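You operate a simulated robot arm through the tools that you are given. There is no shell and no other tool. Be economical: measure what you need, move in short steps, check, and stop when the job is done.

The job below is to be done with a simulated two-armed robot. You get a single attempt, and the scene is never put back.

TASK
Put the sealing strip on the top of the teal bench away on the third shelf from the bottom of the blue rack. Then take the medium stud and leave it on the teal tray. Then put the green sling on the top of the teal bench away on the top shelf of the grey rack. Then fetch the green press block and set it on the bottom shelf of the blue rack. Then fetch the roll of grey tape and set it on the white sheet. Then fetch the green fuse box and set it on the bottom shelf of the yellow rack. Then open the door with the yellow handle. Keep to this order.

The check looks at the end state, three seconds after you hand in, the way a careful person would. Anything else that was tipped, shoved, dropped, spilled or broken makes it a failure. Flat cloth is picked up by pressing the open fingertips on it (5 to 10 N) and closing them slowly along it; thin cloth reads only 2 to 8 mm in the jaws.

THE ROBOT
Two 7-joint arms with two-finger parallel grippers on one trunk, on a base that drives. Base frame: it is fixed to the floor where the robot stands at the start and does not move with it; the origin is under the middle of the robot, x ahead of it, y to its left, z up; the surface under the hand at the start is at about z = 850. Lengths are in mm, angles in degrees, forces in N, time in s.
The left shoulder is at the start at [-82, 119, 851], the right one opposite. With the tool pointing down near the work surface each hand reaches from about 120 to 580 mm from the robot's upright axis, wherever it stands, measured 20 degrees to its own side. Places, roughly: bottom shelf of the blue rack [-2100, -1000, 300]; bottom shelf of the yellow rack [-8400, -1000, 300]; door with the yellow handle [-13200, -900, 1300]; green fuse box [-4500, -750, 750]; green press block (8x5x5 cm) [500, 1300, 900]; green sling [500, 1000, 750]; medium stud (12x4x3 cm) [400, 700, 900]; roll of grey tape (7x7x5 cm) [-2100, -900, 300]; sealing strip (15x5x3 cm) [500, 0, 900]; teal tray [500, 250, 750]; third shelf of the blue rack [-2100, -1000, 900]; top shelf of the grey rack [-6400, -1000, 700]; white sheet (10x10x1 cm) [-4400, 1100, 800]. Payload 3.43 kg a hand.
Tool frame (each hand has its own): the origin (TCP) lies between the finger pads and is the grasp point; the fingertips stand 30 mm ahead of it; z points along the fingers, y is the line along which they close. Largest opening 94 mm; finger width 28, thickness 10; the body of the gripper, 50 by 96 mm, starts 55 mm behind the TCP.
Orientation is that of the tool frame in the base frame, as a unit quaternion [x, y, z, w]. With the fingers straight down and closing along the base's y, the tool's x points along the base's -x, its y along +y and its z along -z.

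THE INTERFACE
- The arms move only by the tool arm_command. It takes "left_plan", "right_plan" or both (then of equal length, played together; a hand with none holds still); each is a list of rows, each a list of 7 numbers: the finger opening in cm, from 0 to 9.4, then the shift along the base's x, y, z in cm, then the turn, a rotation vector about the base's x, y, z in degrees. In form: [[claw, x, y, z, rx, ry, rz], ...]. A call has 1 to 10 rows; each row shifts and turns the commanded pose from where the row before left it. Rows are played at 5 a second. More than 50 mm and 8.6 degrees between two rows, or a gripper value outside its range, and nothing of the call is played. A pose out of reach is approached as far as the arm can. The call stops where the force on the tool passes 40 N (or 10 N more than at its start, if that is more) or the arm is blocked; 0.2 s more then pass. Each finger travels about 153 mm/s and halts on what it meets, pressing with about 35 N; the grip force reading is that of the motor and also rises with nothing between the fingers. The clock runs only during rows and for 0.2 s after the last one: add rows that do not move to give the fingers time. The reply holds the time, the measured pose of the TCP, the force on the tool along the base axes, the opening and the grip force, in the units named above and with some noise, with the torque about the TCP (base axes, N m) and any sound that the robot's microphone picked up.
- Cameras (640 x 400 px; columns grow to the right, rows downward): "scene" is now at [23.7, 36.7, 1557.2]; the picture's right is [0.48, -0.88, 0.00], its down [-0.67, -0.37, -0.64] and it looks along [0.56, 0.31, -0.77] (base axes); focal length 275 px, centre (320, 200). "left" rides on the left gripper at [76, -14, -103] in its tool frame; the picture's right is [0.18, 0.98, 0.00], its down [-0.75, 0.14, -0.64] and it looks along [-0.63, 0.12, 0.77] (tool axes); focal length 243 px, centre (320, 200). "right" rides on the right gripper at [76, 14, -103] in its tool frame; the picture's right is [-0.18, 0.98, 0.00], its down [-0.75, -0.14, -0.64] and it looks along [-0.63, -0.12, 0.77] (tool axes); focal length 243 px, centre (320, 200). There is no depth. A picture from a camera that has moved, and an enlarged one, comes with that camera's place and axes in the base frame and with its lens.
- grab_frame(camera): a new picture of that camera. The clock stands still meanwhile.
- lift_body(by): slides the trunk up (or, below 0, down) by that many mm; the arms and the scene camera ride with it, the base frame stays. It gives what a move gives, with no picture.
- roll_base(legs): drives the robot by 1 to 6 legs, each [ahead, left, turn to the left] in mm, mm and degrees, along the robot's own axes; the way and the turn of a leg run together, so that a leg with both is an arc; at most 1500 mm and 180 degrees a leg. The arms and the cameras ride along, it lands a little off, and it stops where it bumps. It gives what a move gives.
- pan_tilt(pan, tilt): turns the head with the scene camera to pan (to the left, within 143 degrees either way) and tilt (down, from -29 to 69), counted from straight ahead of the robot. It gives what a move gives.
- zoom(camera, box): a new picture of the part [left, top, right, bottom] of that camera's present view, enlarged. The clock stands still meanwhile.
- close_job(): hands the job in; it is judged then, once.

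Go step by step. Nothing tells you exact positions but the pictures and the camera data: compare them with the known pose of the tool, close in by small moves and look again before you grip or let go. The budget is 196 turns and 176 pictures, counting those below and the enlarged ones. Unless the task says otherwise, let go and move clear before handing in, and close with one line.

The tools are called after ">>>" by a JSON object that holds its "fn" and its "kwargs". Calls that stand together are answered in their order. arm_command: Moves the arms, as the interface text tells. Its arguments: {"type":"object","properties":{"left_plan":{"type":"array","items":{"type":"array","items":{"type":"number"}}},"right_plan":{"type":"array","items":{"type":"array","items":{"type":"number"}}}},"required":[]} The other tools are called the same way: lift_body (by) slides the trunk up or down; roll_base (legs) drives the base; pan_tilt (pan, tilt) turns the head that bears the scene camera; grab_frame (camera) takes a picture; zoom (camera, box) takes an enlarged picture of a part of a camera's view; close_job () hands the job in.

At the start:

```text
time: 0.0
left_position: [312.2, 332.1, 1062.2]
left_tool_rot: [0.0, 1.0, -0.001, 0.0]
left_contact_force: [-0.2, 0.0, 0.4]
left_ft_torque: [-0.02, -0.06, 0.04]
left_width: 93.8
left_grip_force: 0.1
right_position: [292.4, 49.6, 1123.7]
right_tool_rot: [-0.001, 1.0, 0.001, 0.001]
right_contact_force: [0.2, -0.6, -0.4]
right_ft_torque: [0.0, -0.03, 0.02]
right_width: 93.8
right_grip_force: 0.0
trunk travel left (down, up): [-275.0, 60.0]
robot x, y, heading: [3.3, 3.4, -0.2]
head pan, tilt: [28.7, 50.3]
```

scene: 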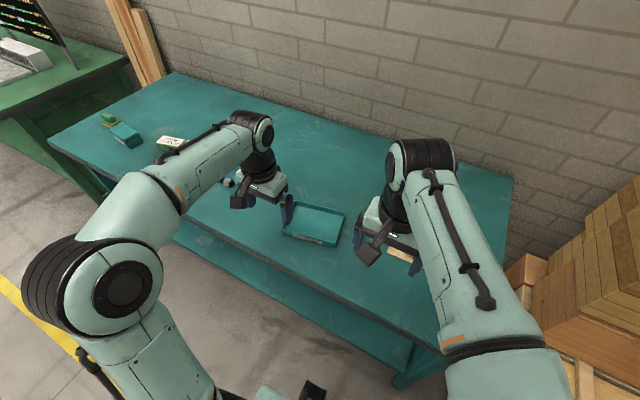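
right: 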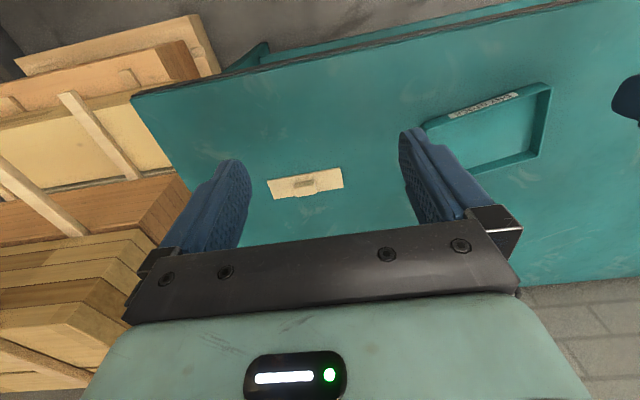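
left: 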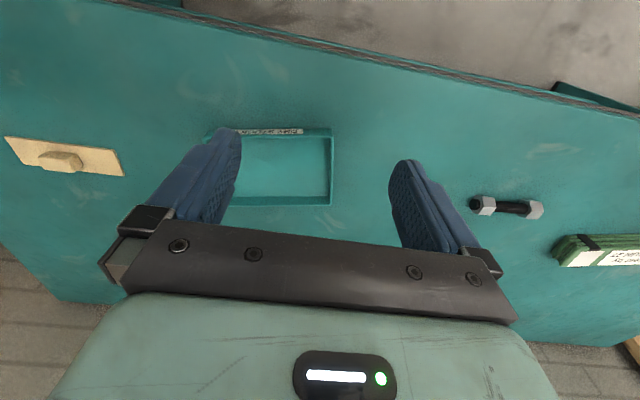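

The cream strip lies on the bench near [473, -12], in front of the right hand. I'll look closer at it and at the items on the bench first.

>>> {"fn": "zoom", "kwargs": {"camera": "right", "box": [220, 130, 400, 242]}}

>>> {"fn": "zoom", "kwargs": {"camera": "left", "box": [440, 150, 640, 275]}}

>>> {"fn": "zoom", "kwargs": {"camera": "scene", "box": [40, 80, 240, 205]}}

```text
3.56 times, centred on (310, 186) of right
camera zoom: at [216.3, 64.0, 1224.7], right [0.18, 0.98, 0.0], down [0.75, -0.14, 0.64], along [0.63, -0.12, -0.77], focal length 863 px, centre (356, 250)
```

zoom: 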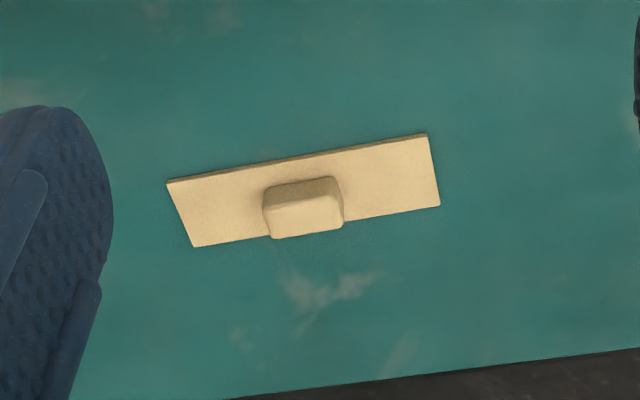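

```text
3.20 times, centred on (540, 212) of left
camera zoom: at [235.6, 316.6, 1164.0], right [-0.18, 0.98, 0.0], down [0.75, 0.14, 0.64], along [0.63, 0.12, -0.77], focal length 776 px, centre (-384, 160)
```

zoom: 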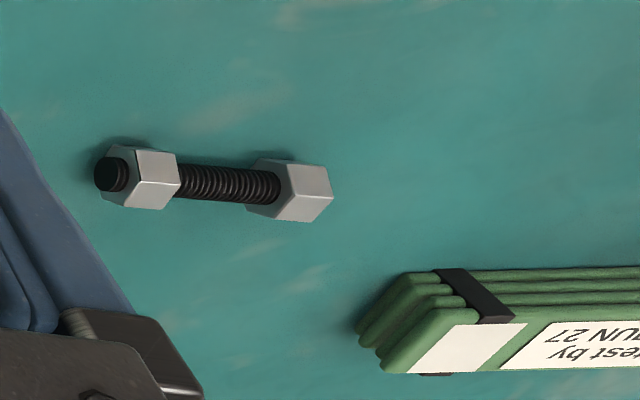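

```text
3.20 times, centred on (140, 142) of scene
camera zoom: at [23.7, 36.7, 1557.2], right [0.48, -0.88, 0.0], down [-0.67, -0.37, -0.64], along [0.56, 0.31, -0.77], focal length 881 px, centre (896, 384)
```

zoom: 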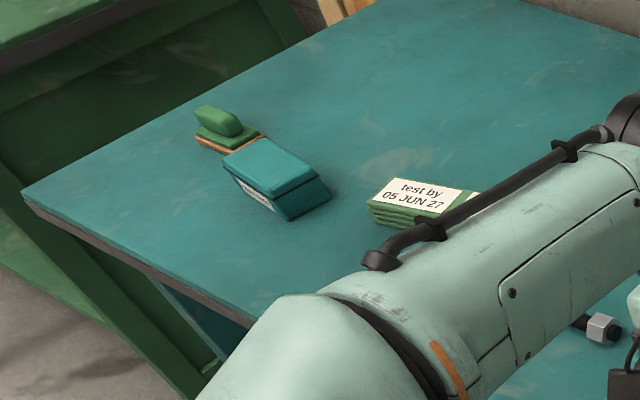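

The strip is a plate with a central knob, long side along y, centred near [477, -14]. Before gripping, I'll look back at the blue rack to know how the shelf opens.

>>> {"fn": "pan_tilt", "kwargs": {"pan": -143, "tilt": 20}}

>>> {"fn": "grab_frame", "kwargs": {"camera": "scene"}}

>>> {"fn": "pan_tilt", "kwargs": {"pan": 143, "tilt": 20}}

>>> {"fn": "grab_frame", "kwargs": {"camera": "scene"}}

```text
time: 2.6
left_position: [311.5, 331.3, 1062.3]
left_tool_rot: [0.0, 1.0, -0.001, 0.0]
left_contact_force: [-0.5, -0.6, -0.6]
left_ft_torque: [0.0, 0.0, 0.01]
left_width: 94.1
left_grip_force: 0.0
right_position: [293.0, 49.5, 1122.9]
right_tool_rot: [0.0, 1.0, 0.0, 0.001]
right_contact_force: [0.4, 0.3, -0.7]
right_ft_torque: [0.0, 0.02, -0.03]
right_width: 94.1
right_grip_force: 0.1
trunk travel left (down, up): [-275.0, 60.0]
robot x, y, heading: [-3.5, 1.3, 0.1]
head pan, tilt: [-143.0, 20.0]
```

```text
169 pictures are left
camera scene: at [-117.9, -56.3, 1603.2], right [-0.6, 0.8, 0.0], down [0.27, 0.21, -0.94], along [-0.75, -0.57, -0.34], focal length 275 px, centre (320, 200)
```

scene: 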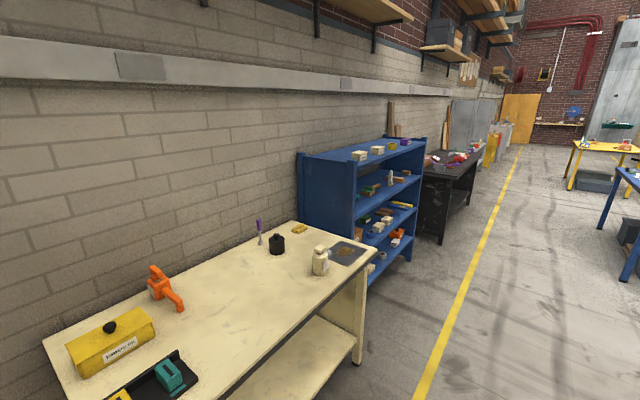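

```text
time: 6.5
left_position: [312.5, 331.7, 1061.5]
left_tool_rot: [0.0, 1.0, 0.0, 0.0]
left_contact_force: [0.7, 0.4, 0.0]
left_ft_torque: [-0.03, 0.01, -0.02]
left_width: 93.8
left_grip_force: 0.1
right_position: [293.1, 50.4, 1122.9]
right_tool_rot: [0.0, 1.0, 0.001, 0.0]
right_contact_force: [-0.1, -0.1, 0.0]
right_ft_torque: [-0.01, -0.03, -0.03]
right_width: 93.6
right_grip_force: 0.1
trunk travel left (down, up): [-275.0, 60.0]
robot x, y, heading: [1.6, -3.5, 0.1]
head pan, tilt: [143.0, 20.0]
```

```text
168 pictures are left
camera scene: at [-118.0, 55.9, 1603.2], right [0.6, 0.8, 0.0], down [0.27, -0.21, -0.94], along [-0.75, 0.57, -0.34], focal length 275 px, centre (320, 200)
```

scene: 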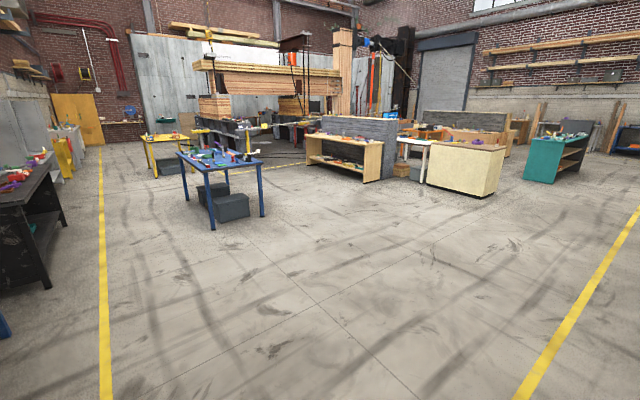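

The racks stand along the right wall and open toward +y, shelves about 300 mm apart, so I need a tilted grip. I'll tilt the right hand 45° forward and bring it above the knob.

>>> {"fn": "arm_command", "kwargs": {"right_plan": [[9.4, 2.45, -1.05, -2.7, 0, -7.5, 0], [9.4, 2.45, -1.05, -2.7, 0, -7.5, 0], [9.4, 2.45, -1.05, -2.7, 0, -7.5, 0], [9.4, 2.45, -1.05, -2.7, 0, -7.5, 0], [9.4, 2.45, -1.05, -2.7, 0, -7.5, 0], [9.4, 2.45, -1.05, -2.7, 0, -7.5, 0], [9.4, 0, 0, 0, 0, 0, 0]]}}

>>> {"fn": "grab_frame", "kwargs": {"camera": "right"}}

>>> {"fn": "pan_tilt", "kwargs": {"pan": 0, "tilt": 50}}

>>> {"fn": "grab_frame", "kwargs": {"camera": "scene"}}

```text
time: 8.1
left_position: [312.2, 331.3, 1062.4]
left_tool_rot: [0.0, 1.0, -0.001, 0.001]
left_contact_force: [-0.4, 0.4, 0.0]
left_ft_torque: [-0.01, -0.02, -0.03]
left_width: 94.1
left_grip_force: 0.0
right_position: [439.7, -12.5, 962.2]
right_tool_rot: [-0.001, 0.923, 0.0, 0.384]
right_contact_force: [-0.3, 0.0, 0.0]
right_ft_torque: [0.0, 0.03, 0.04]
right_width: 93.9
right_grip_force: 0.0
trunk travel left (down, up): [-275.0, 60.0]
robot x, y, heading: [-3.7, -0.5, 0.2]
head pan, tilt: [143.0, 20.0]
```

```text
167 pictures are left
camera right: at [313.9, 1.4, 979.7], right [0.13, 0.98, 0.13], down [0.08, -0.14, 0.99], along [0.99, -0.12, -0.09], focal length 243 px, centre (320, 200)
```

right: 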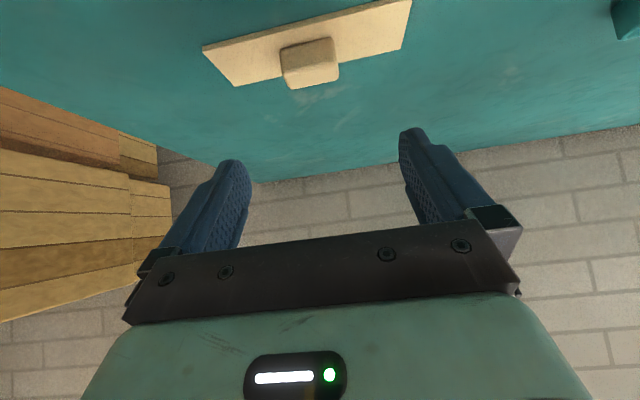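

```text
time: 10.4
left_position: [312.4, 331.4, 1062.0]
left_tool_rot: [0.0, 1.0, -0.001, -0.001]
left_contact_force: [0.0, -0.2, 0.0]
left_ft_torque: [0.01, -0.01, -0.02]
left_width: 94.2
left_grip_force: 0.0
right_position: [441.0, -12.0, 963.4]
right_tool_rot: [-0.002, 0.924, 0.001, 0.383]
right_contact_force: [-0.9, 0.0, 0.2]
right_ft_torque: [-0.03, -0.02, -0.03]
right_width: 94.0
right_grip_force: 0.0
trunk travel left (down, up): [-275.0, 60.0]
robot x, y, heading: [-1.6, -0.3, 0.1]
head pan, tilt: [0.0, 50.0]
```

```text
166 pictures are left
camera scene: at [33.4, -0.1, 1557.6], right [0.0, -1.0, 0.0], down [-0.77, 0.0, -0.64], along [0.64, 0.0, -0.77], focal length 275 px, centre (320, 200)
```

scene: 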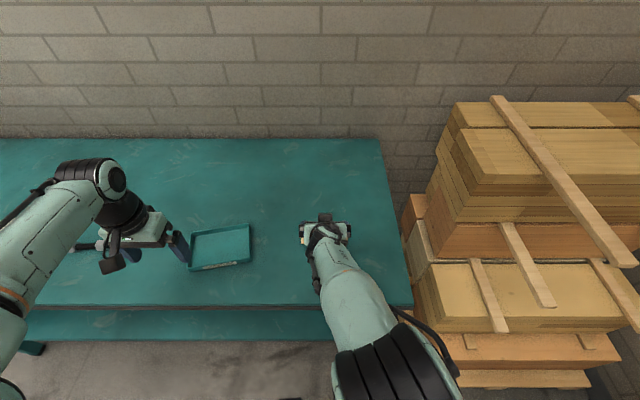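

Triangulation confirms the plate top at z≈853 and the knob at [475, -13]. Descend and close on the knob.

>>> {"fn": "arm_command", "kwargs": {"right_plan": [[9.4, 1.1, -0.1, -2.5, 0, 0, 0], [9.4, 1.1, 0, -2.5, 0, 0, 0], [9.4, 0, 0, -1.9, 0, 0, 0], [9.4, 0, 0, 0, 0, 0, 0]]}}

>>> {"fn": "grab_frame", "kwargs": {"camera": "right"}}

```text
time: 11.4
left_position: [312.2, 331.3, 1061.7]
left_tool_rot: [-0.001, 1.0, -0.001, 0.0]
left_contact_force: [-0.2, 0.5, -0.1]
left_ft_torque: [0.02, 0.0, 0.03]
left_width: 93.7
left_grip_force: 0.0
right_position: [463.4, -13.7, 892.5]
right_tool_rot: [0.001, 0.924, -0.001, 0.383]
right_contact_force: [0.0, -0.4, -0.5]
right_ft_torque: [0.0, -0.01, 0.0]
right_width: 94.1
right_grip_force: 0.1
trunk travel left (down, up): [-275.0, 60.0]
robot x, y, heading: [0.6, -2.1, -0.1]
head pan, tilt: [0.0, 50.0]
```

```text
165 pictures are left
camera right: at [336.3, 0.0, 909.3], right [0.13, 0.98, 0.13], down [0.08, -0.14, 0.99], along [0.99, -0.12, -0.09], focal length 243 px, centre (320, 200)
```

right: 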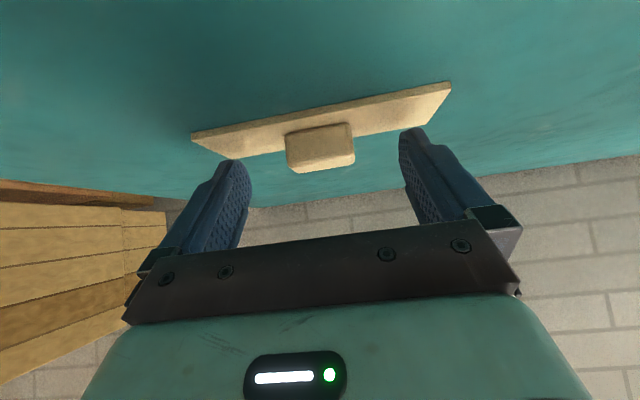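

>>> {"fn": "arm_command", "kwargs": {"right_plan": [[7, 0.2, 0, -0.3, 0, 0, 2], [5, 0, 0, 0, 0, 0, 0], [3.5, 0, 0, 0, 0, 0, 0], [2, 0, 0, 0, 0, 0, 0], [1, 0, 0, 0, 0, 0, 0], [1, 0, 0, 0, 0, 0, 0]]}}

>>> {"fn": "grab_frame", "kwargs": {"camera": "right"}}

```text
time: 12.8
left_position: [312.5, 331.4, 1062.0]
left_tool_rot: [0.0, 1.0, -0.001, 0.0]
left_contact_force: [0.7, 0.1, -0.4]
left_ft_torque: [0.0, -0.03, -0.02]
left_width: 94.2
left_grip_force: 0.1
right_position: [465.8, -14.5, 888.3]
right_tool_rot: [-0.017, 0.923, 0.007, 0.383]
right_contact_force: [0.0, 0.3, 0.3]
right_ft_torque: [0.03, 0.0, 0.01]
right_width: 38.4
right_grip_force: 34.8
trunk travel left (down, up): [-275.0, 60.0]
robot x, y, heading: [-0.1, 3.0, 0.4]
head pan, tilt: [0.0, 50.0]
```

```text
164 pictures are left
camera right: at [338.0, -4.8, 906.6], right [0.09, 0.99, 0.13], down [0.08, -0.14, 0.99], along [0.99, -0.08, -0.09], focal length 243 px, centre (320, 200)
```

right: 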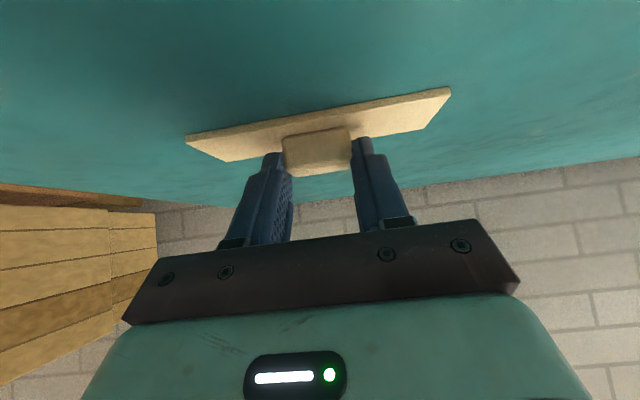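

The knob is held (38 mm). Lift, draw in, and drive back to in front of the blue rack.

>>> {"fn": "arm_command", "kwargs": {"right_plan": [[1, 0, 0, 4, 0, 0, 0], [1, 0, 0, 4, 0, 0, 0], [1, -2, 0, 3, 0, 0, 0], [1, -4, 0, 2, 0, 0, 0], [1, -4, -1, 2, 0, 0, 0], [1, -4, -1, 0, 0, 0, 0], [1, -4, -2, 0, 0, 0, 0]], "left_plan": [[9.4, 0, 0, 0, 0, 0, 0], [9.4, 0, 0, 0, 0, 0, 0], [9.4, 0, 0, 0, 0, 0, 0], [9.4, -2, 0, 0, 0, 0, 0], [9.4, -3, 0, 0, 0, 0, 0], [9.4, -3, 0, 0, 0, 0, 0], [9.4, -2, 0, 0, 0, 0, 0]]}}

>>> {"fn": "roll_base", "kwargs": {"legs": [[-700, 0, 0], [-1350, 0, 0], [0, 0, -90]]}}

>>> {"fn": "pan_tilt", "kwargs": {"pan": 0, "tilt": 30}}

>>> {"fn": "grab_frame", "kwargs": {"camera": "scene"}}

```text
time: 14.4
left_position: [209.8, 332.3, 1060.9]
left_tool_rot: [0.0, 1.0, -0.001, 0.0]
left_contact_force: [-0.6, 0.5, 0.2]
left_ft_torque: [0.03, 0.01, -0.06]
left_width: 94.1
left_grip_force: 0.1
right_position: [288.7, -52.9, 1037.1]
right_tool_rot: [-0.015, 0.926, 0.0, 0.377]
right_contact_force: [0.6, -0.3, -0.2]
right_ft_torque: [-0.01, -0.03, -0.02]
right_width: 38.7
right_grip_force: 35.3
right hand out of reach, approached as far as the arm can: row 7
trunk travel left (down, up): [-275.0, 60.0]
robot x, y, heading: [1.0, 0.6, 0.1]
head pan, tilt: [0.0, 50.0]
```

```text
time: 28.4
left_position: [-1718.4, -202.7, 1061.4]
left_tool_rot: [0.705, 0.709, 0.0, -0.001]
left_contact_force: [0.5, 1.3, -0.5]
left_ft_torque: [0.03, 0.03, 0.03]
left_width: 94.0
left_grip_force: 0.1
right_position: [-2104.0, -284.5, 1036.5]
right_tool_rot: [0.643, 0.668, -0.263, 0.269]
right_contact_force: [-0.1, -0.6, -1.0]
right_ft_torque: [0.01, -0.01, -0.01]
right_width: 38.7
right_grip_force: 34.6
trunk travel left (down, up): [-275.0, 60.0]
robot x, y, heading: [-2052.3, 7.9, -89.7]
head pan, tilt: [0.0, 50.0]
```

```text
time: 29.2
left_position: [-1718.4, -202.2, 1061.5]
left_tool_rot: [0.704, 0.71, -0.001, -0.001]
left_contact_force: [-0.3, -0.6, -1.3]
left_ft_torque: [-0.01, 0.0, -0.02]
left_width: 93.8
left_grip_force: 0.1
right_position: [-2102.2, -283.1, 1037.5]
right_tool_rot: [0.642, 0.668, -0.264, 0.268]
right_contact_force: [0.0, -0.2, -0.2]
right_ft_torque: [0.02, -0.02, 0.0]
right_width: 38.6
right_grip_force: 35.0
trunk travel left (down, up): [-275.0, 60.0]
robot x, y, heading: [-2053.0, 11.1, -89.5]
head pan, tilt: [0.0, 30.0]
```

```text
163 pictures are left
camera scene: at [-2051.0, -38.7, 1587.1], right [-1.0, -0.01, 0.0], down [0.0, 0.5, -0.87], along [0.01, -0.87, -0.5], focal length 275 px, centre (320, 200)
```

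scene: 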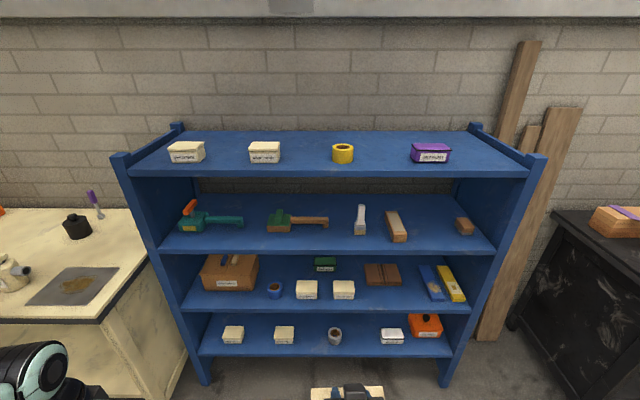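

Facing the blue rack: the third shelf (z≈900, front edge y≈-835) has a free gap near x≈-2488. I'll drive so the right hand lines up with it.

>>> {"fn": "roll_base", "kwargs": {"legs": [[0, -385, -0.5], [400, 0, 0]]}}

>>> {"fn": "pan_tilt", "kwargs": {"pan": 0, "tilt": 45}}

>>> {"fn": "grab_frame", "kwargs": {"camera": "scene"}}

>>> {"fn": "grab_frame", "kwargs": {"camera": "right"}}

```text
time: 35.2
left_position: [-2102.2, -602.3, 1060.7]
left_tool_rot: [0.708, 0.707, -0.001, -0.001]
left_contact_force: [-0.1, -0.6, -0.4]
left_ft_torque: [-0.01, 0.01, -0.04]
left_width: 94.0
left_grip_force: 0.0
right_position: [-2488.0, -680.6, 1037.6]
right_tool_rot: [0.645, 0.665, -0.265, 0.267]
right_contact_force: [-0.2, 0.3, -0.1]
right_ft_torque: [-0.02, 0.0, -0.01]
right_width: 39.0
right_grip_force: 34.4
trunk travel left (down, up): [-275.0, 60.0]
robot x, y, heading: [-2435.6, -388.7, -90.4]
head pan, tilt: [0.0, 30.0]
```

```text
time: 36.0
left_position: [-2102.9, -602.0, 1061.2]
left_tool_rot: [0.708, 0.706, -0.001, -0.001]
left_contact_force: [-0.2, 1.1, -1.0]
left_ft_torque: [-0.02, 0.0, 0.03]
left_width: 94.2
left_grip_force: 0.2
right_position: [-2488.5, -680.8, 1037.3]
right_tool_rot: [0.645, 0.665, -0.265, 0.267]
right_contact_force: [0.3, 0.0, 0.2]
right_ft_torque: [0.02, -0.03, -0.04]
right_width: 38.6
right_grip_force: 35.2
trunk travel left (down, up): [-275.0, 60.0]
robot x, y, heading: [-2436.4, -389.5, -90.4]
head pan, tilt: [0.0, 45.0]
```

```text
162 pictures are left
camera scene: at [-2433.6, -426.7, 1564.6], right [-1.0, 0.0, 0.0], down [0.0, 0.71, -0.71], along [0.0, -0.71, -0.71], focal length 275 px, centre (320, 200)
```

scene: 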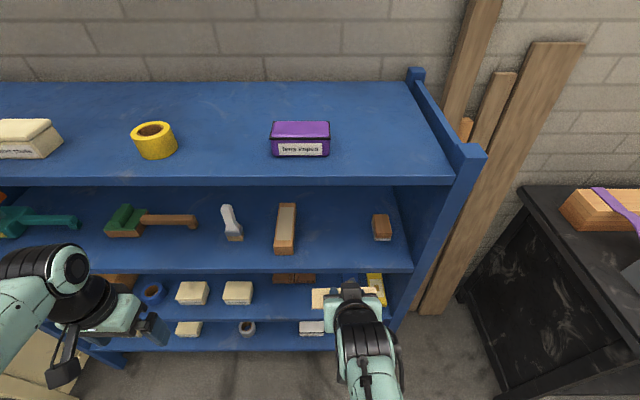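

```text
161 pictures are left
camera right: at [-2477.0, -554.0, 1056.5], right [0.99, -0.11, 0.12], down [-0.13, -0.1, 0.99], along [-0.09, -0.99, -0.11], focal length 243 px, centre (320, 200)
```

right: 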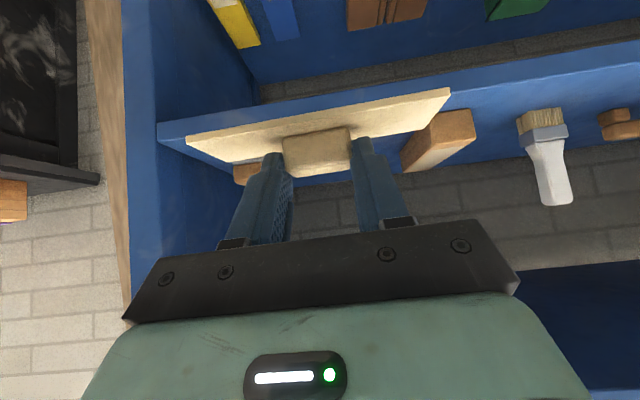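

Gap centre is x≈-2480; shelf top seems between 900 and 925, so I'll move in above it and then judge the height.

>>> {"fn": "arm_command", "kwargs": {"right_plan": [[1, 0.15, -4.3, -0.5, 0, 0, 0], [1, 0.15, -4.3, -0.5, 0, 0, -0.8], [1, 0.15, -4.3, -0.5, 0, 0, -0.8], [1, 0.15, -4.3, -0.5, 0, 0, 0], [1, 0.1, -4.3, -0.5, 0, 0, 0], [1, 0, 0, -1.5, 0, 0, 0], [1, 0, 0, 0, 0, 0, 0]]}}

>>> {"fn": "grab_frame", "kwargs": {"camera": "right"}}

>>> {"fn": "grab_frame", "kwargs": {"camera": "scene"}}

```text
time: 37.6
left_position: [-2102.2, -601.7, 1061.8]
left_tool_rot: [0.708, 0.706, -0.001, 0.0]
left_contact_force: [0.2, -0.2, 0.3]
left_ft_torque: [0.01, 0.0, 0.0]
left_width: 93.9
left_grip_force: 0.1
right_position: [-2480.3, -896.3, 995.4]
right_tool_rot: [0.655, 0.655, -0.269, 0.263]
right_contact_force: [0.0, 0.8, -1.3]
right_ft_torque: [-0.01, 0.01, -0.03]
right_width: 38.6
right_grip_force: 35.3
trunk travel left (down, up): [-275.0, 60.0]
robot x, y, heading: [-2432.3, -387.3, -90.4]
head pan, tilt: [0.0, 45.0]
```

```text
160 pictures are left
camera right: at [-2466.4, -770.9, 1014.4], right [0.98, -0.13, 0.12], down [-0.13, -0.09, 0.99], along [-0.12, -0.99, -0.11], focal length 243 px, centre (320, 200)
```

right: 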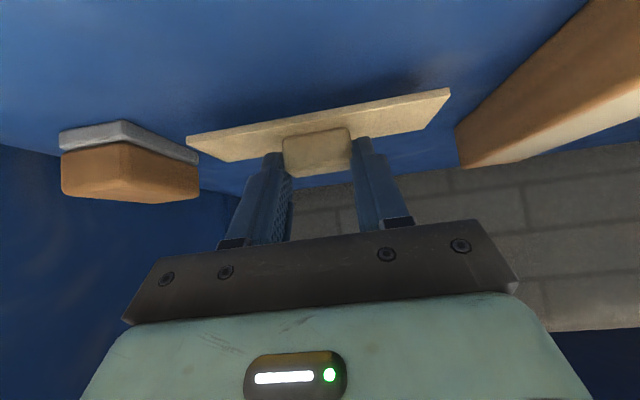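

```text
159 pictures are left
camera scene: at [-2433.6, -427.2, 1564.5], right [-1.0, 0.0, 0.0], down [0.0, 0.71, -0.71], along [0.0, -0.71, -0.71], focal length 275 px, centre (320, 200)
```

scene: 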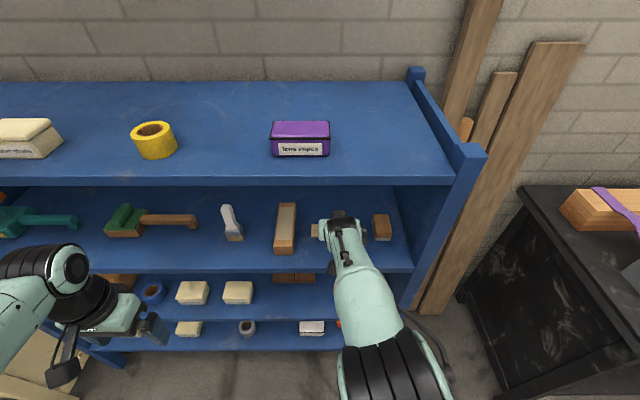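

Well aligned in the gap. I'll descend slowly, watching the force.

>>> {"fn": "arm_command", "kwargs": {"right_plan": [[1, 0, 0, -1.2, 0, 0, 0], [1, 0, 0, -0.8, 0, 0, 0], [1, 0, 0, -0.4, 0, 0, 0], [1, 0, 0, -0.4, 0, 0, 0], [1, 0, 0, 0, 0, 0, 0]]}}

>>> {"fn": "grab_frame", "kwargs": {"camera": "right"}}

```text
time: 38.6
left_position: [-2103.0, -601.4, 1061.1]
left_tool_rot: [0.708, 0.706, -0.001, -0.002]
left_contact_force: [0.2, 0.0, -0.3]
left_ft_torque: [0.01, -0.01, 0.0]
left_width: 94.1
left_grip_force: 0.0
right_position: [-2481.0, -898.6, 975.5]
right_tool_rot: [0.652, 0.652, -0.274, 0.272]
right_contact_force: [-0.8, 0.9, 10.2]
right_ft_torque: [0.03, 0.11, 0.02]
right_width: 38.5
right_grip_force: 34.8
trunk travel left (down, up): [-275.0, 60.0]
robot x, y, heading: [-2433.1, -388.1, -90.2]
head pan, tilt: [0.0, 45.0]
stopped in row 5 (right hand): the force on the tool passed its limit at 43 N (the readings are from after the stop); the commanded pose is now the measured one
```

```text
158 pictures are left
camera right: at [-2466.6, -772.8, 992.5], right [0.98, -0.13, 0.13], down [-0.14, -0.07, 0.99], along [-0.12, -0.99, -0.09], focal length 243 px, centre (320, 200)
```

right: 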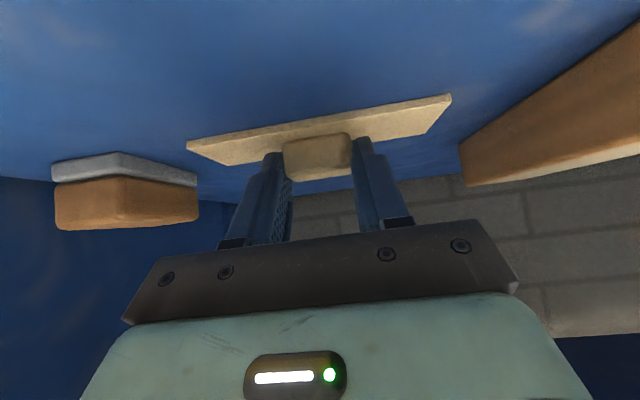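

>>> {"fn": "zoom", "kwargs": {"camera": "right", "box": [140, 70, 500, 200]}}

>>> {"fn": "zoom", "kwargs": {"camera": "scene", "box": [240, 180, 440, 305]}}

```text
1.78 times, centred on (320, 135) of right
camera zoom: at [-2466.6, -772.8, 992.5], right [0.98, -0.13, 0.13], down [-0.14, -0.07, 0.99], along [-0.12, -0.99, -0.09], focal length 431 px, centre (320, 316)
```

zoom: 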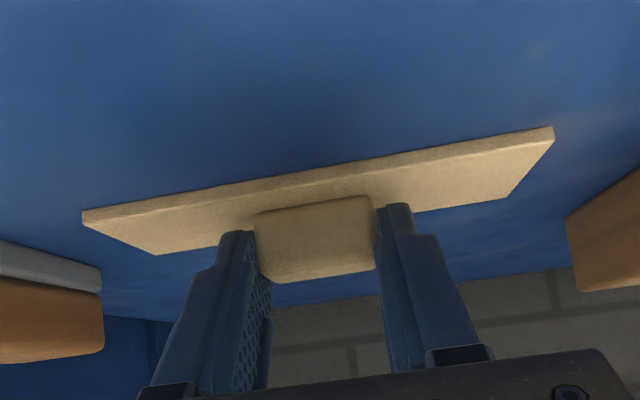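

```text
3.20 times, centred on (340, 242) of scene
camera zoom: at [-2433.5, -426.2, 1564.4], right [-1.0, 0.0, 0.0], down [0.0, 0.71, -0.71], along [0.0, -0.71, -0.71], focal length 881 px, centre (256, 64)
```

zoom: 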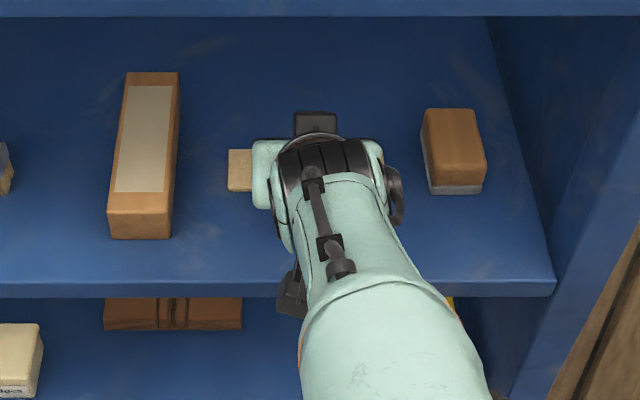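

The shelf top works out at z≈938, so the strip is resting on it. Release and back out.

>>> {"fn": "arm_command", "kwargs": {"right_plan": [[4.5, 0, 0, 0.1, 0, 0, 0], [6, 0, 0, 0, 0, 0, 0], [7, 0, 0, 0, 0, 0, 0], [7, 0, 1.5, 1.5, 0, 0, 0], [7, 0, 3, 3, 0, 0, 0], [7, 0, 3.5, 2, 0, 0, 0], [7, 0, 4, 0, 0, 0, 0], [7, 0, 4, 0, 0, 0, 0], [7, 0, 4, 0, 0, 0, 0]]}}

>>> {"fn": "grab_frame", "kwargs": {"camera": "scene"}}

```text
time: 40.6
left_position: [-2103.0, -601.3, 1061.8]
left_tool_rot: [0.707, 0.707, 0.0, 0.0]
left_contact_force: [0.5, 0.8, 0.1]
left_ft_torque: [-0.01, -0.02, 0.01]
left_width: 94.2
left_grip_force: 0.2
right_position: [-2481.4, -697.6, 1039.2]
right_tool_rot: [0.653, 0.653, -0.273, 0.27]
right_contact_force: [1.0, 0.4, 0.1]
right_ft_torque: [-0.05, -0.04, 0.01]
right_width: 70.0
right_grip_force: 0.1
trunk travel left (down, up): [-275.0, 60.0]
robot x, y, heading: [-2431.8, -388.9, -90.3]
head pan, tilt: [0.0, 45.0]
```

```text
155 pictures are left
camera scene: at [-2433.7, -425.4, 1564.5], right [-1.0, 0.0, 0.0], down [0.0, 0.71, -0.71], along [0.0, -0.71, -0.71], focal length 275 px, centre (320, 200)
```

scene: 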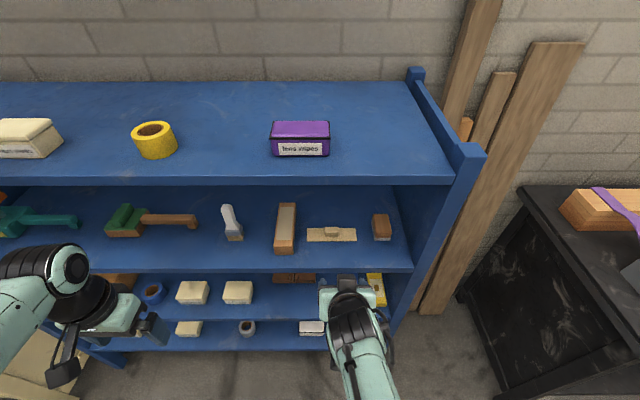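

The strip is on the shelf. Next the stud: drive back to the bench around y≈350.

>>> {"fn": "roll_base", "kwargs": {"legs": [[-750, 0, 0], [0, 0, 90], [1500, 0, 0], [880, 0, 0]]}}

>>> {"fn": "pan_tilt", "kwargs": {"pan": 20, "tilt": 50}}

>>> {"fn": "grab_frame", "kwargs": {"camera": "scene"}}

```text
time: 59.7
left_position: [155.0, 672.6, 1061.3]
left_tool_rot: [0.004, 1.0, -0.001, -0.001]
left_contact_force: [-0.4, 0.2, 0.0]
left_ft_torque: [-0.01, 0.03, -0.01]
left_width: 93.9
left_grip_force: 0.1
right_position: [249.0, 292.0, 1038.3]
right_tool_rot: [0.003, 0.924, -0.003, 0.384]
right_contact_force: [0.0, -0.5, -0.8]
right_ft_torque: [-0.02, 0.04, -0.01]
right_width: 69.9
right_grip_force: 0.0
trunk travel left (down, up): [-275.0, 60.0]
robot x, y, heading: [-59.2, 340.9, -0.7]
head pan, tilt: [0.0, 45.0]
```

```text
time: 60.5
left_position: [155.7, 671.9, 1060.6]
left_tool_rot: [0.004, 1.0, -0.001, 0.0]
left_contact_force: [-0.8, 1.3, 0.2]
left_ft_torque: [-0.02, 0.05, -0.02]
left_width: 93.8
left_grip_force: 0.0
right_position: [248.9, 292.9, 1038.4]
right_tool_rot: [0.002, 0.923, -0.003, 0.384]
right_contact_force: [-0.5, -0.1, -0.9]
right_ft_torque: [0.03, 0.0, -0.02]
right_width: 70.0
right_grip_force: 0.0
trunk travel left (down, up): [-275.0, 60.0]
robot x, y, heading: [-61.8, 342.2, -0.3]
head pan, tilt: [20.0, 50.0]
```

```text
154 pictures are left
camera scene: at [-30.8, 368.1, 1557.6], right [0.33, -0.94, 0.0], down [-0.72, -0.25, -0.64], along [0.61, 0.21, -0.77], focal length 275 px, centre (320, 200)
```

scene: 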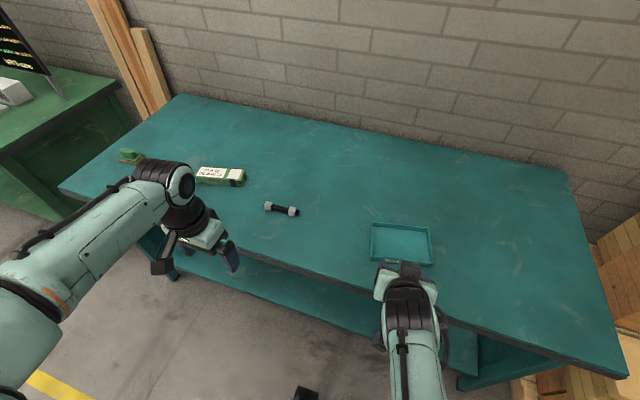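

Stud at about [438, 659], tray centre about [442, 281]. Move a bit closer, put the right hand aside, and yaw the left hand to close along x.

>>> {"fn": "roll_base", "kwargs": {"legs": [[75, 60, 0]]}}

>>> {"fn": "arm_command", "kwargs": {"left_plan": [[9.4, 2, -0.7, 0, 0, 0, 8.5], [9.4, 2, -0.7, 0, 0, 0, 8.5], [9.4, 2, -0.7, -1, 0, 0, 8.5], [9.4, 2, -0.7, -1, 0, 0, 8.5], [9.4, 2, -0.7, -1, 0, 0, 8.5], [9.4, 2, -0.7, -1, 0, 0, 8.5], [9.4, 2, -0.7, -1, 0, 0, 8.5], [9.4, 2, -0.7, -1, 0, 0, 8.5], [9.4, 2, -0.7, -1, 0, 0, 8.5], [9.4, 2, -0.7, -1, 0, 0, 8.5]], "right_plan": [[7, 0, 0, 0, 0, 0, 0], [7, 0, -2.5, 0, 0, 0, 0], [7, 0, -2.5, 0, 0, 0, 0], [7, 0, -2.5, 0, 0, 0, 0], [7, 0, -2.5, 0, 0, 0, 0], [7, 0, -2.5, 0, 0, 0, 0], [7, 0, -2.5, 0, 0, 0, 0], [7, 0, -2.5, 0, 0, 0, 0], [7, 0, 0, 0, 0, 0, 0], [7, 0, 0, 0, 0, 0, 0]]}}

>>> {"fn": "grab_frame", "kwargs": {"camera": "left"}}

>>> {"fn": "grab_frame", "kwargs": {"camera": "scene"}}

```text
time: 61.8
left_position: [230.5, 731.8, 1060.7]
left_tool_rot: [0.005, 1.0, -0.001, 0.0]
left_contact_force: [0.0, 0.6, -0.5]
left_ft_torque: [-0.02, 0.0, 0.01]
left_width: 94.0
left_grip_force: 0.0
right_position: [323.8, 352.6, 1038.6]
right_tool_rot: [0.002, 0.924, -0.003, 0.383]
right_contact_force: [-0.5, -0.1, 0.4]
right_ft_torque: [-0.04, -0.05, -0.02]
right_width: 70.1
right_grip_force: 0.1
trunk travel left (down, up): [-275.0, 60.0]
robot x, y, heading: [16.9, 402.6, -0.4]
head pan, tilt: [20.0, 50.0]
```

```text
time: 64.0
left_position: [430.9, 661.4, 983.1]
left_tool_rot: [-0.674, 0.739, -0.001, 0.0]
left_contact_force: [0.8, -0.3, -0.7]
left_ft_torque: [0.02, 0.0, 0.0]
left_width: 94.0
left_grip_force: 0.1
right_position: [324.8, 178.8, 1037.9]
right_tool_rot: [0.002, 0.924, -0.003, 0.383]
right_contact_force: [0.4, 0.4, -0.2]
right_ft_torque: [-0.03, 0.02, -0.05]
right_width: 70.0
right_grip_force: 0.1
trunk travel left (down, up): [-275.0, 60.0]
robot x, y, heading: [17.5, 401.6, -0.8]
head pan, tilt: [20.0, 50.0]
```

```text
153 pictures are left
camera left: at [437.0, 583.6, 1084.1], right [-1.0, -0.09, 0.0], down [-0.07, 0.76, 0.64], along [-0.06, 0.64, -0.77], focal length 243 px, centre (320, 200)
```

left: 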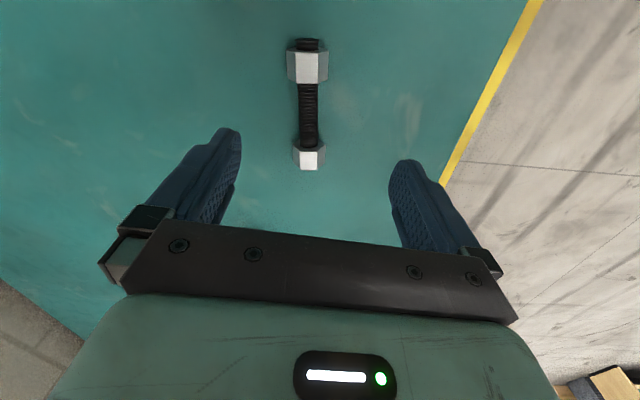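

```text
152 pictures are left
camera scene: at [44.4, 427.4, 1557.6], right [0.33, -0.94, 0.0], down [-0.72, -0.26, -0.64], along [0.61, 0.21, -0.77], focal length 275 px, centre (320, 200)
```

scene: 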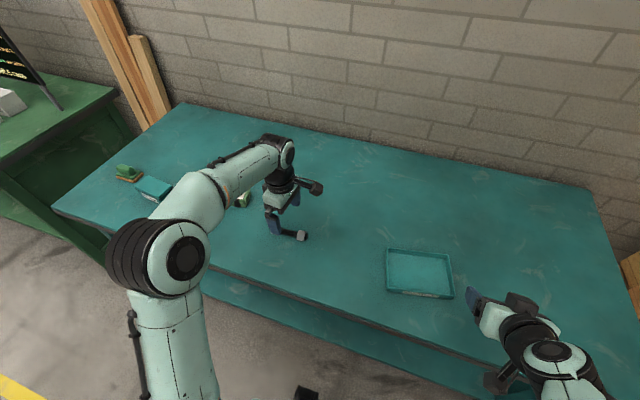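

Rod centre at [440, 662], nuts leave ~43 mm between them, rotated ~94°. Correct and descend.

>>> {"fn": "arm_command", "kwargs": {"left_plan": [[9.4, 0.5, 0.1, -1, 0, 0, 4.6], [9.4, 0.4, 0, -1, 0, 0, 4.6], [9.4, 0, 0, -1.5, 0, 0, 0], [9.4, 0, 0, -1.5, 0, 0, 0], [9.4, 0, 0, 0, 0, 0, 0]]}}

>>> {"fn": "grab_frame", "kwargs": {"camera": "left"}}

```text
time: 65.2
left_position: [437.2, 663.4, 930.9]
left_tool_rot: [0.729, -0.684, 0.001, -0.001]
left_contact_force: [-0.1, -0.6, 0.7]
left_ft_torque: [-0.01, -0.02, 0.02]
left_width: 94.1
left_grip_force: 0.0
right_position: [324.4, 178.2, 1039.1]
right_tool_rot: [0.003, 0.924, -0.004, 0.383]
right_contact_force: [-0.4, -0.6, -0.2]
right_ft_torque: [0.02, 0.0, 0.0]
right_width: 70.2
right_grip_force: 0.1
trunk travel left (down, up): [-275.0, 60.0]
robot x, y, heading: [11.1, 400.6, -0.8]
head pan, tilt: [20.0, 50.0]
```

```text
151 pictures are left
camera left: at [456.8, 587.9, 1032.9], right [-0.97, -0.25, 0.0], down [-0.19, 0.74, 0.64], along [-0.16, 0.62, -0.77], focal length 243 px, centre (320, 200)
```

left: 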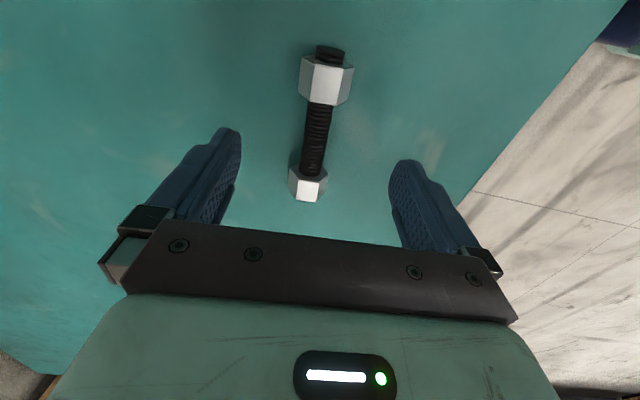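

>>> {"fn": "arm_command", "kwargs": {"left_plan": [[9.4, 0.3, 0.1, -2, 0, 0, 0], [9.4, 0, 0, -1.6, 0, 0, 0], [9.4, 0, 0, -1, 0, 0, 0], [7, 0, 0, 0, 0, 0, 0], [5, 0, 0, 0, 0, 0, 0], [3, 0, 0, 0, 0, 0, 0], [1.5, 0, 0, 0, 0, 0, 0], [0.5, 0, 0, 0, 0, 0, 0], [0.5, 0, 0, 0, 0, 0, 0]]}}

>>> {"fn": "grab_frame", "kwargs": {"camera": "left"}}

```text
time: 67.2
left_position: [441.4, 663.6, 886.4]
left_tool_rot: [0.729, -0.684, 0.0, -0.001]
left_contact_force: [-0.5, 0.8, -0.3]
left_ft_torque: [0.11, 0.01, 0.01]
left_width: 17.1
left_grip_force: 34.5
right_position: [324.6, 177.3, 1038.0]
right_tool_rot: [0.002, 0.924, -0.003, 0.383]
right_contact_force: [0.3, -0.2, 0.4]
right_ft_torque: [-0.04, 0.02, -0.01]
right_width: 69.9
right_grip_force: 0.0
trunk travel left (down, up): [-275.0, 60.0]
robot x, y, heading: [14.6, 400.9, -0.3]
head pan, tilt: [20.0, 50.0]
```

```text
150 pictures are left
camera left: at [460.3, 588.4, 987.8], right [-0.97, -0.25, 0.0], down [-0.19, 0.74, 0.64], along [-0.16, 0.62, -0.77], focal length 243 px, centre (320, 200)
```

left: 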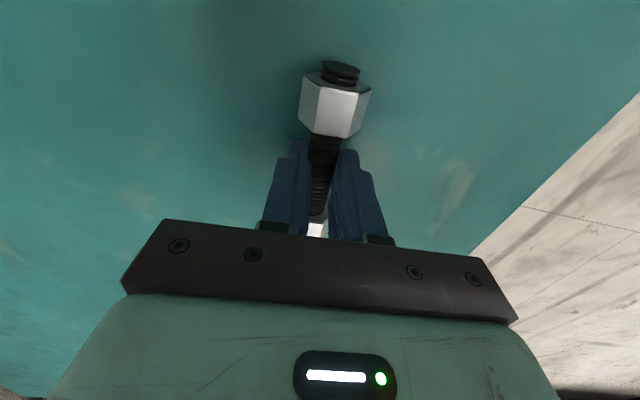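

Rod gripped. Lift and carry over to the tray, whose centre is about [442, 284], rotated ~11°.

>>> {"fn": "arm_command", "kwargs": {"left_plan": [[0.5, 0, 0, 3.5, 0, 0, 0], [0.5, 0, 0, 4, 0, 0, 0], [0.5, 0, 0, 4, 0, 0, 0], [0.5, 0, -4.3, 0, 0, 0, 1], [0.5, 0, -4.3, 0, 0, 0, 1], [0.5, 0, -4.3, 0, 0, 0, 1], [0.5, 0, -4.3, 0, 0, 0, 1], [0.5, 0, -4.3, 0, 0, 0, 1], [0.5, 0, -4.3, 0, 0, 0, 1], [0.5, 0, -4.3, 0, 0, 0, 1]], "right_plan": [[7, 0, -2.5, 0, 0, 0, 0], [7, 0, -2.5, 0, 0, 0, 0], [7, 0, -2.5, 0, 0, 0, 0], [7, 0, -2.5, 0, 0, 0, 0], [7, 0, 0, 0, 0, 0, 0], [7, 0, 0, 0, 0, 0, 0], [7, 0, 0, 0, 0, 0, 0], [7, 0, 0, 0, 0, 0, 0], [7, 0, 0, 0, 0, 0, 0], [7, 0, 0, 0, 0, 0, 0]]}}

>>> {"fn": "arm_command", "kwargs": {"left_plan": [[0.5, 0, -4.0, 0, 0, 0, 0], [0.5, 0, -3.9, 0, 0, 0, 0], [0.5, 0, 0, -2, 0, 0, 0], [0.5, 0, 0, 0, 0, 0, 0]]}}

>>> {"fn": "grab_frame", "kwargs": {"camera": "left"}}

>>> {"fn": "grab_frame", "kwargs": {"camera": "scene"}}

```text
time: 69.3
left_position: [440.8, 363.6, 1000.5]
left_tool_rot: [0.77, -0.638, -0.001, -0.001]
left_contact_force: [0.4, 0.2, -2.6]
left_ft_torque: [-0.03, -0.03, -0.02]
left_width: 17.0
left_grip_force: 35.2
right_position: [325.0, 76.8, 1038.4]
right_tool_rot: [0.004, 0.924, -0.004, 0.383]
right_contact_force: [-0.2, 0.6, 0.4]
right_ft_torque: [0.05, -0.03, 0.05]
right_width: 70.3
right_grip_force: 0.1
trunk travel left (down, up): [-275.0, 60.0]
robot x, y, heading: [15.3, 404.1, -0.6]
head pan, tilt: [20.0, 50.0]
```

```text
time: 70.3
left_position: [441.7, 283.2, 978.6]
left_tool_rot: [0.77, -0.638, 0.001, -0.001]
left_contact_force: [0.1, 0.3, -1.9]
left_ft_torque: [-0.03, 0.01, -0.03]
left_width: 17.3
left_grip_force: 35.1
right_position: [325.1, 77.3, 1038.5]
right_tool_rot: [0.002, 0.924, -0.003, 0.382]
right_contact_force: [0.2, 1.0, -0.1]
right_ft_torque: [0.0, -0.03, -0.01]
right_width: 69.7
right_grip_force: 0.0
trunk travel left (down, up): [-275.0, 60.0]
robot x, y, heading: [12.4, 403.1, -0.4]
head pan, tilt: [20.0, 50.0]
```

```text
149 pictures are left
camera left: at [469.1, 210.9, 1081.6], right [-0.93, -0.36, 0.0], down [-0.28, 0.71, 0.64], along [-0.23, 0.6, -0.77], focal length 243 px, centre (320, 200)
```

left: 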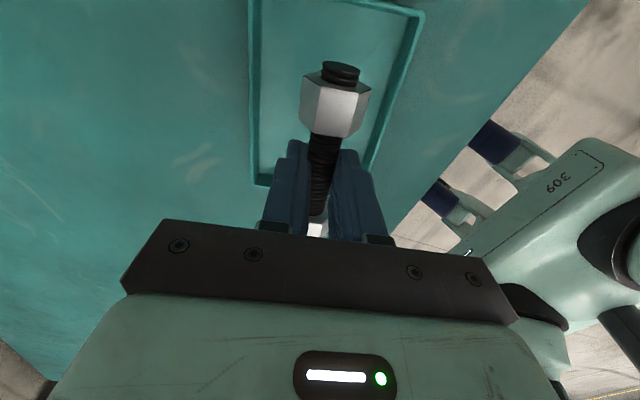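

```text
148 pictures are left
camera scene: at [43.8, 427.5, 1557.6], right [0.33, -0.94, 0.0], down [-0.72, -0.26, -0.64], along [0.61, 0.21, -0.77], focal length 275 px, centre (320, 200)
```

scene: 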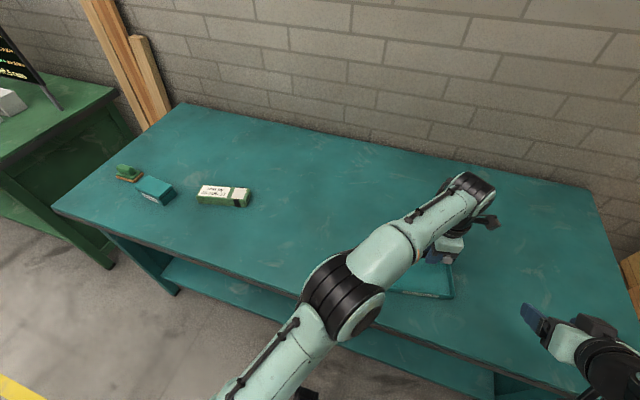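

Aligned over the tray. Descend slowly.

>>> {"fn": "arm_command", "kwargs": {"left_plan": [[0.5, 0, 0, -3, 0, 0, 0], [0.5, 0, 0, -3, 0, 0, 0], [0.5, 0, 0, -1.5, 0, 0, 0], [0.5, 0, 0, -0.5, 0, 0, 0], [0.5, 0, 0, -0.3, 0, 0, 0], [0.5, 0, 0, 0, 0, 0, 0]]}}

>>> {"fn": "grab_frame", "kwargs": {"camera": "left"}}

```text
time: 71.8
left_position: [441.4, 283.7, 897.9]
left_tool_rot: [0.77, -0.638, 0.001, 0.0]
left_contact_force: [-0.8, 0.3, -1.9]
left_ft_torque: [-0.01, 0.0, 0.02]
left_width: 17.1
left_grip_force: 35.4
right_position: [323.2, 76.7, 1039.1]
right_tool_rot: [0.003, 0.924, -0.003, 0.383]
right_contact_force: [0.0, 0.1, -0.4]
right_ft_torque: [-0.01, 0.0, -0.02]
right_width: 70.0
right_grip_force: 0.1
trunk travel left (down, up): [-275.0, 60.0]
robot x, y, heading: [14.1, 405.0, -0.6]
head pan, tilt: [20.0, 50.0]
```

```text
147 pictures are left
camera left: at [469.0, 210.8, 999.5], right [-0.93, -0.36, 0.0], down [-0.28, 0.71, 0.64], along [-0.23, 0.6, -0.77], focal length 243 px, centre (320, 200)
```

left: 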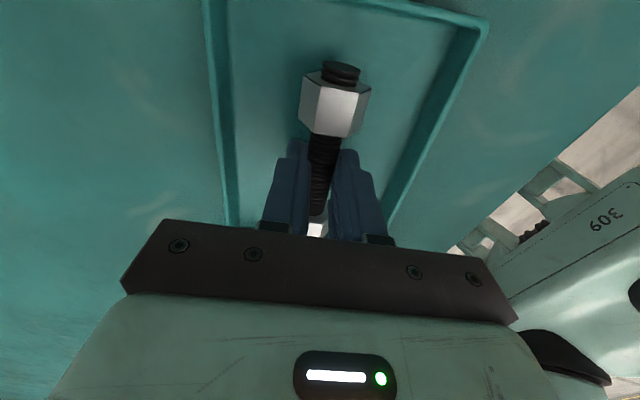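

>>> {"fn": "arm_command", "kwargs": {"left_plan": [[0.5, 0, 0, -0.2, 0, 0, 0], [0.5, 0, 0, -0.2, 0, 0, 0], [0.5, 0, 0, -0.2, 0, 0, 0], [0.5, 0, 0, 0, 0, 0, 0]]}}

```text
time: 72.8
left_position: [441.6, 284.2, 892.1]
left_tool_rot: [0.77, -0.638, 0.001, -0.001]
left_contact_force: [-0.9, -0.9, -2.4]
left_ft_torque: [0.02, 0.01, -0.01]
left_width: 17.1
left_grip_force: 34.7
right_position: [323.7, 76.4, 1038.0]
right_tool_rot: [0.003, 0.924, -0.003, 0.382]
right_contact_force: [0.9, -0.6, 0.2]
right_ft_torque: [0.01, -0.01, -0.01]
right_width: 69.9
right_grip_force: 0.1
trunk travel left (down, up): [-275.0, 60.0]
robot x, y, heading: [16.3, 402.5, -0.6]
head pan, tilt: [20.0, 50.0]
```

>>> {"fn": "arm_command", "kwargs": {"left_plan": [[0.5, 0, 0, -0.2, 0, 0, 0], [0.5, 0, 0, -0.1, 0, 0, 0], [0.5, 0, 0, 0, 0, 0, 0]]}}

```text
time: 73.5
left_position: [440.4, 283.5, 890.4]
left_tool_rot: [0.77, -0.638, 0.002, -0.001]
left_contact_force: [0.8, 1.2, 17.8]
left_ft_torque: [0.89, 0.15, -0.01]
left_width: 16.9
left_grip_force: 35.3
right_position: [324.4, 77.8, 1039.6]
right_tool_rot: [0.003, 0.923, -0.004, 0.384]
right_contact_force: [0.4, 0.4, -0.5]
right_ft_torque: [0.01, 0.0, 0.01]
right_width: 70.0
right_grip_force: 0.1
trunk travel left (down, up): [-275.0, 60.0]
robot x, y, heading: [15.6, 403.1, -0.6]
head pan, tilt: [20.0, 50.0]
```

Contact with the tray floor. Release and lift out.

>>> {"fn": "arm_command", "kwargs": {"left_plan": [[2.5, 0, 0, 0.05, 0, 0, 0], [3.5, 0, 0, 0, 0, 0, 0], [5, 0, 0, 0, 0, 0, 0], [5, 0, 0, 2, 0, 0, 0], [5, 0, 0, 4, 0, 0, 0], [5, 0, 0, 4, 0, 0, 0], [5, 0, 0, 2, 0, 0, 0]]}}

>>> {"fn": "grab_frame", "kwargs": {"camera": "left"}}

```text
time: 75.2
left_position: [441.3, 283.0, 1008.2]
left_tool_rot: [0.77, -0.638, 0.001, 0.0]
left_contact_force: [-0.2, -1.4, 0.5]
left_ft_torque: [0.02, -0.02, 0.04]
left_width: 49.9
left_grip_force: 0.0
right_position: [324.4, 77.4, 1038.2]
right_tool_rot: [0.003, 0.924, -0.003, 0.383]
right_contact_force: [0.0, -0.6, -0.1]
right_ft_torque: [0.0, 0.0, 0.0]
right_width: 70.2
right_grip_force: 0.1
trunk travel left (down, up): [-275.0, 60.0]
robot x, y, heading: [13.5, 400.5, -0.5]
head pan, tilt: [20.0, 50.0]
```

```text
146 pictures are left
camera left: at [468.5, 211.8, 1110.3], right [-0.93, -0.36, 0.0], down [-0.28, 0.71, 0.64], along [-0.23, 0.6, -0.77], focal length 243 px, centre (320, 200)
```

left: 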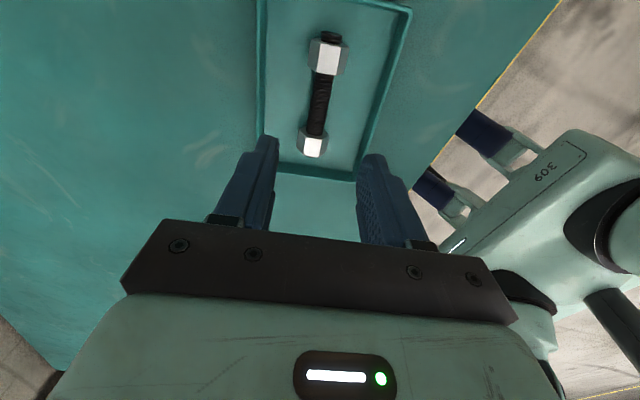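

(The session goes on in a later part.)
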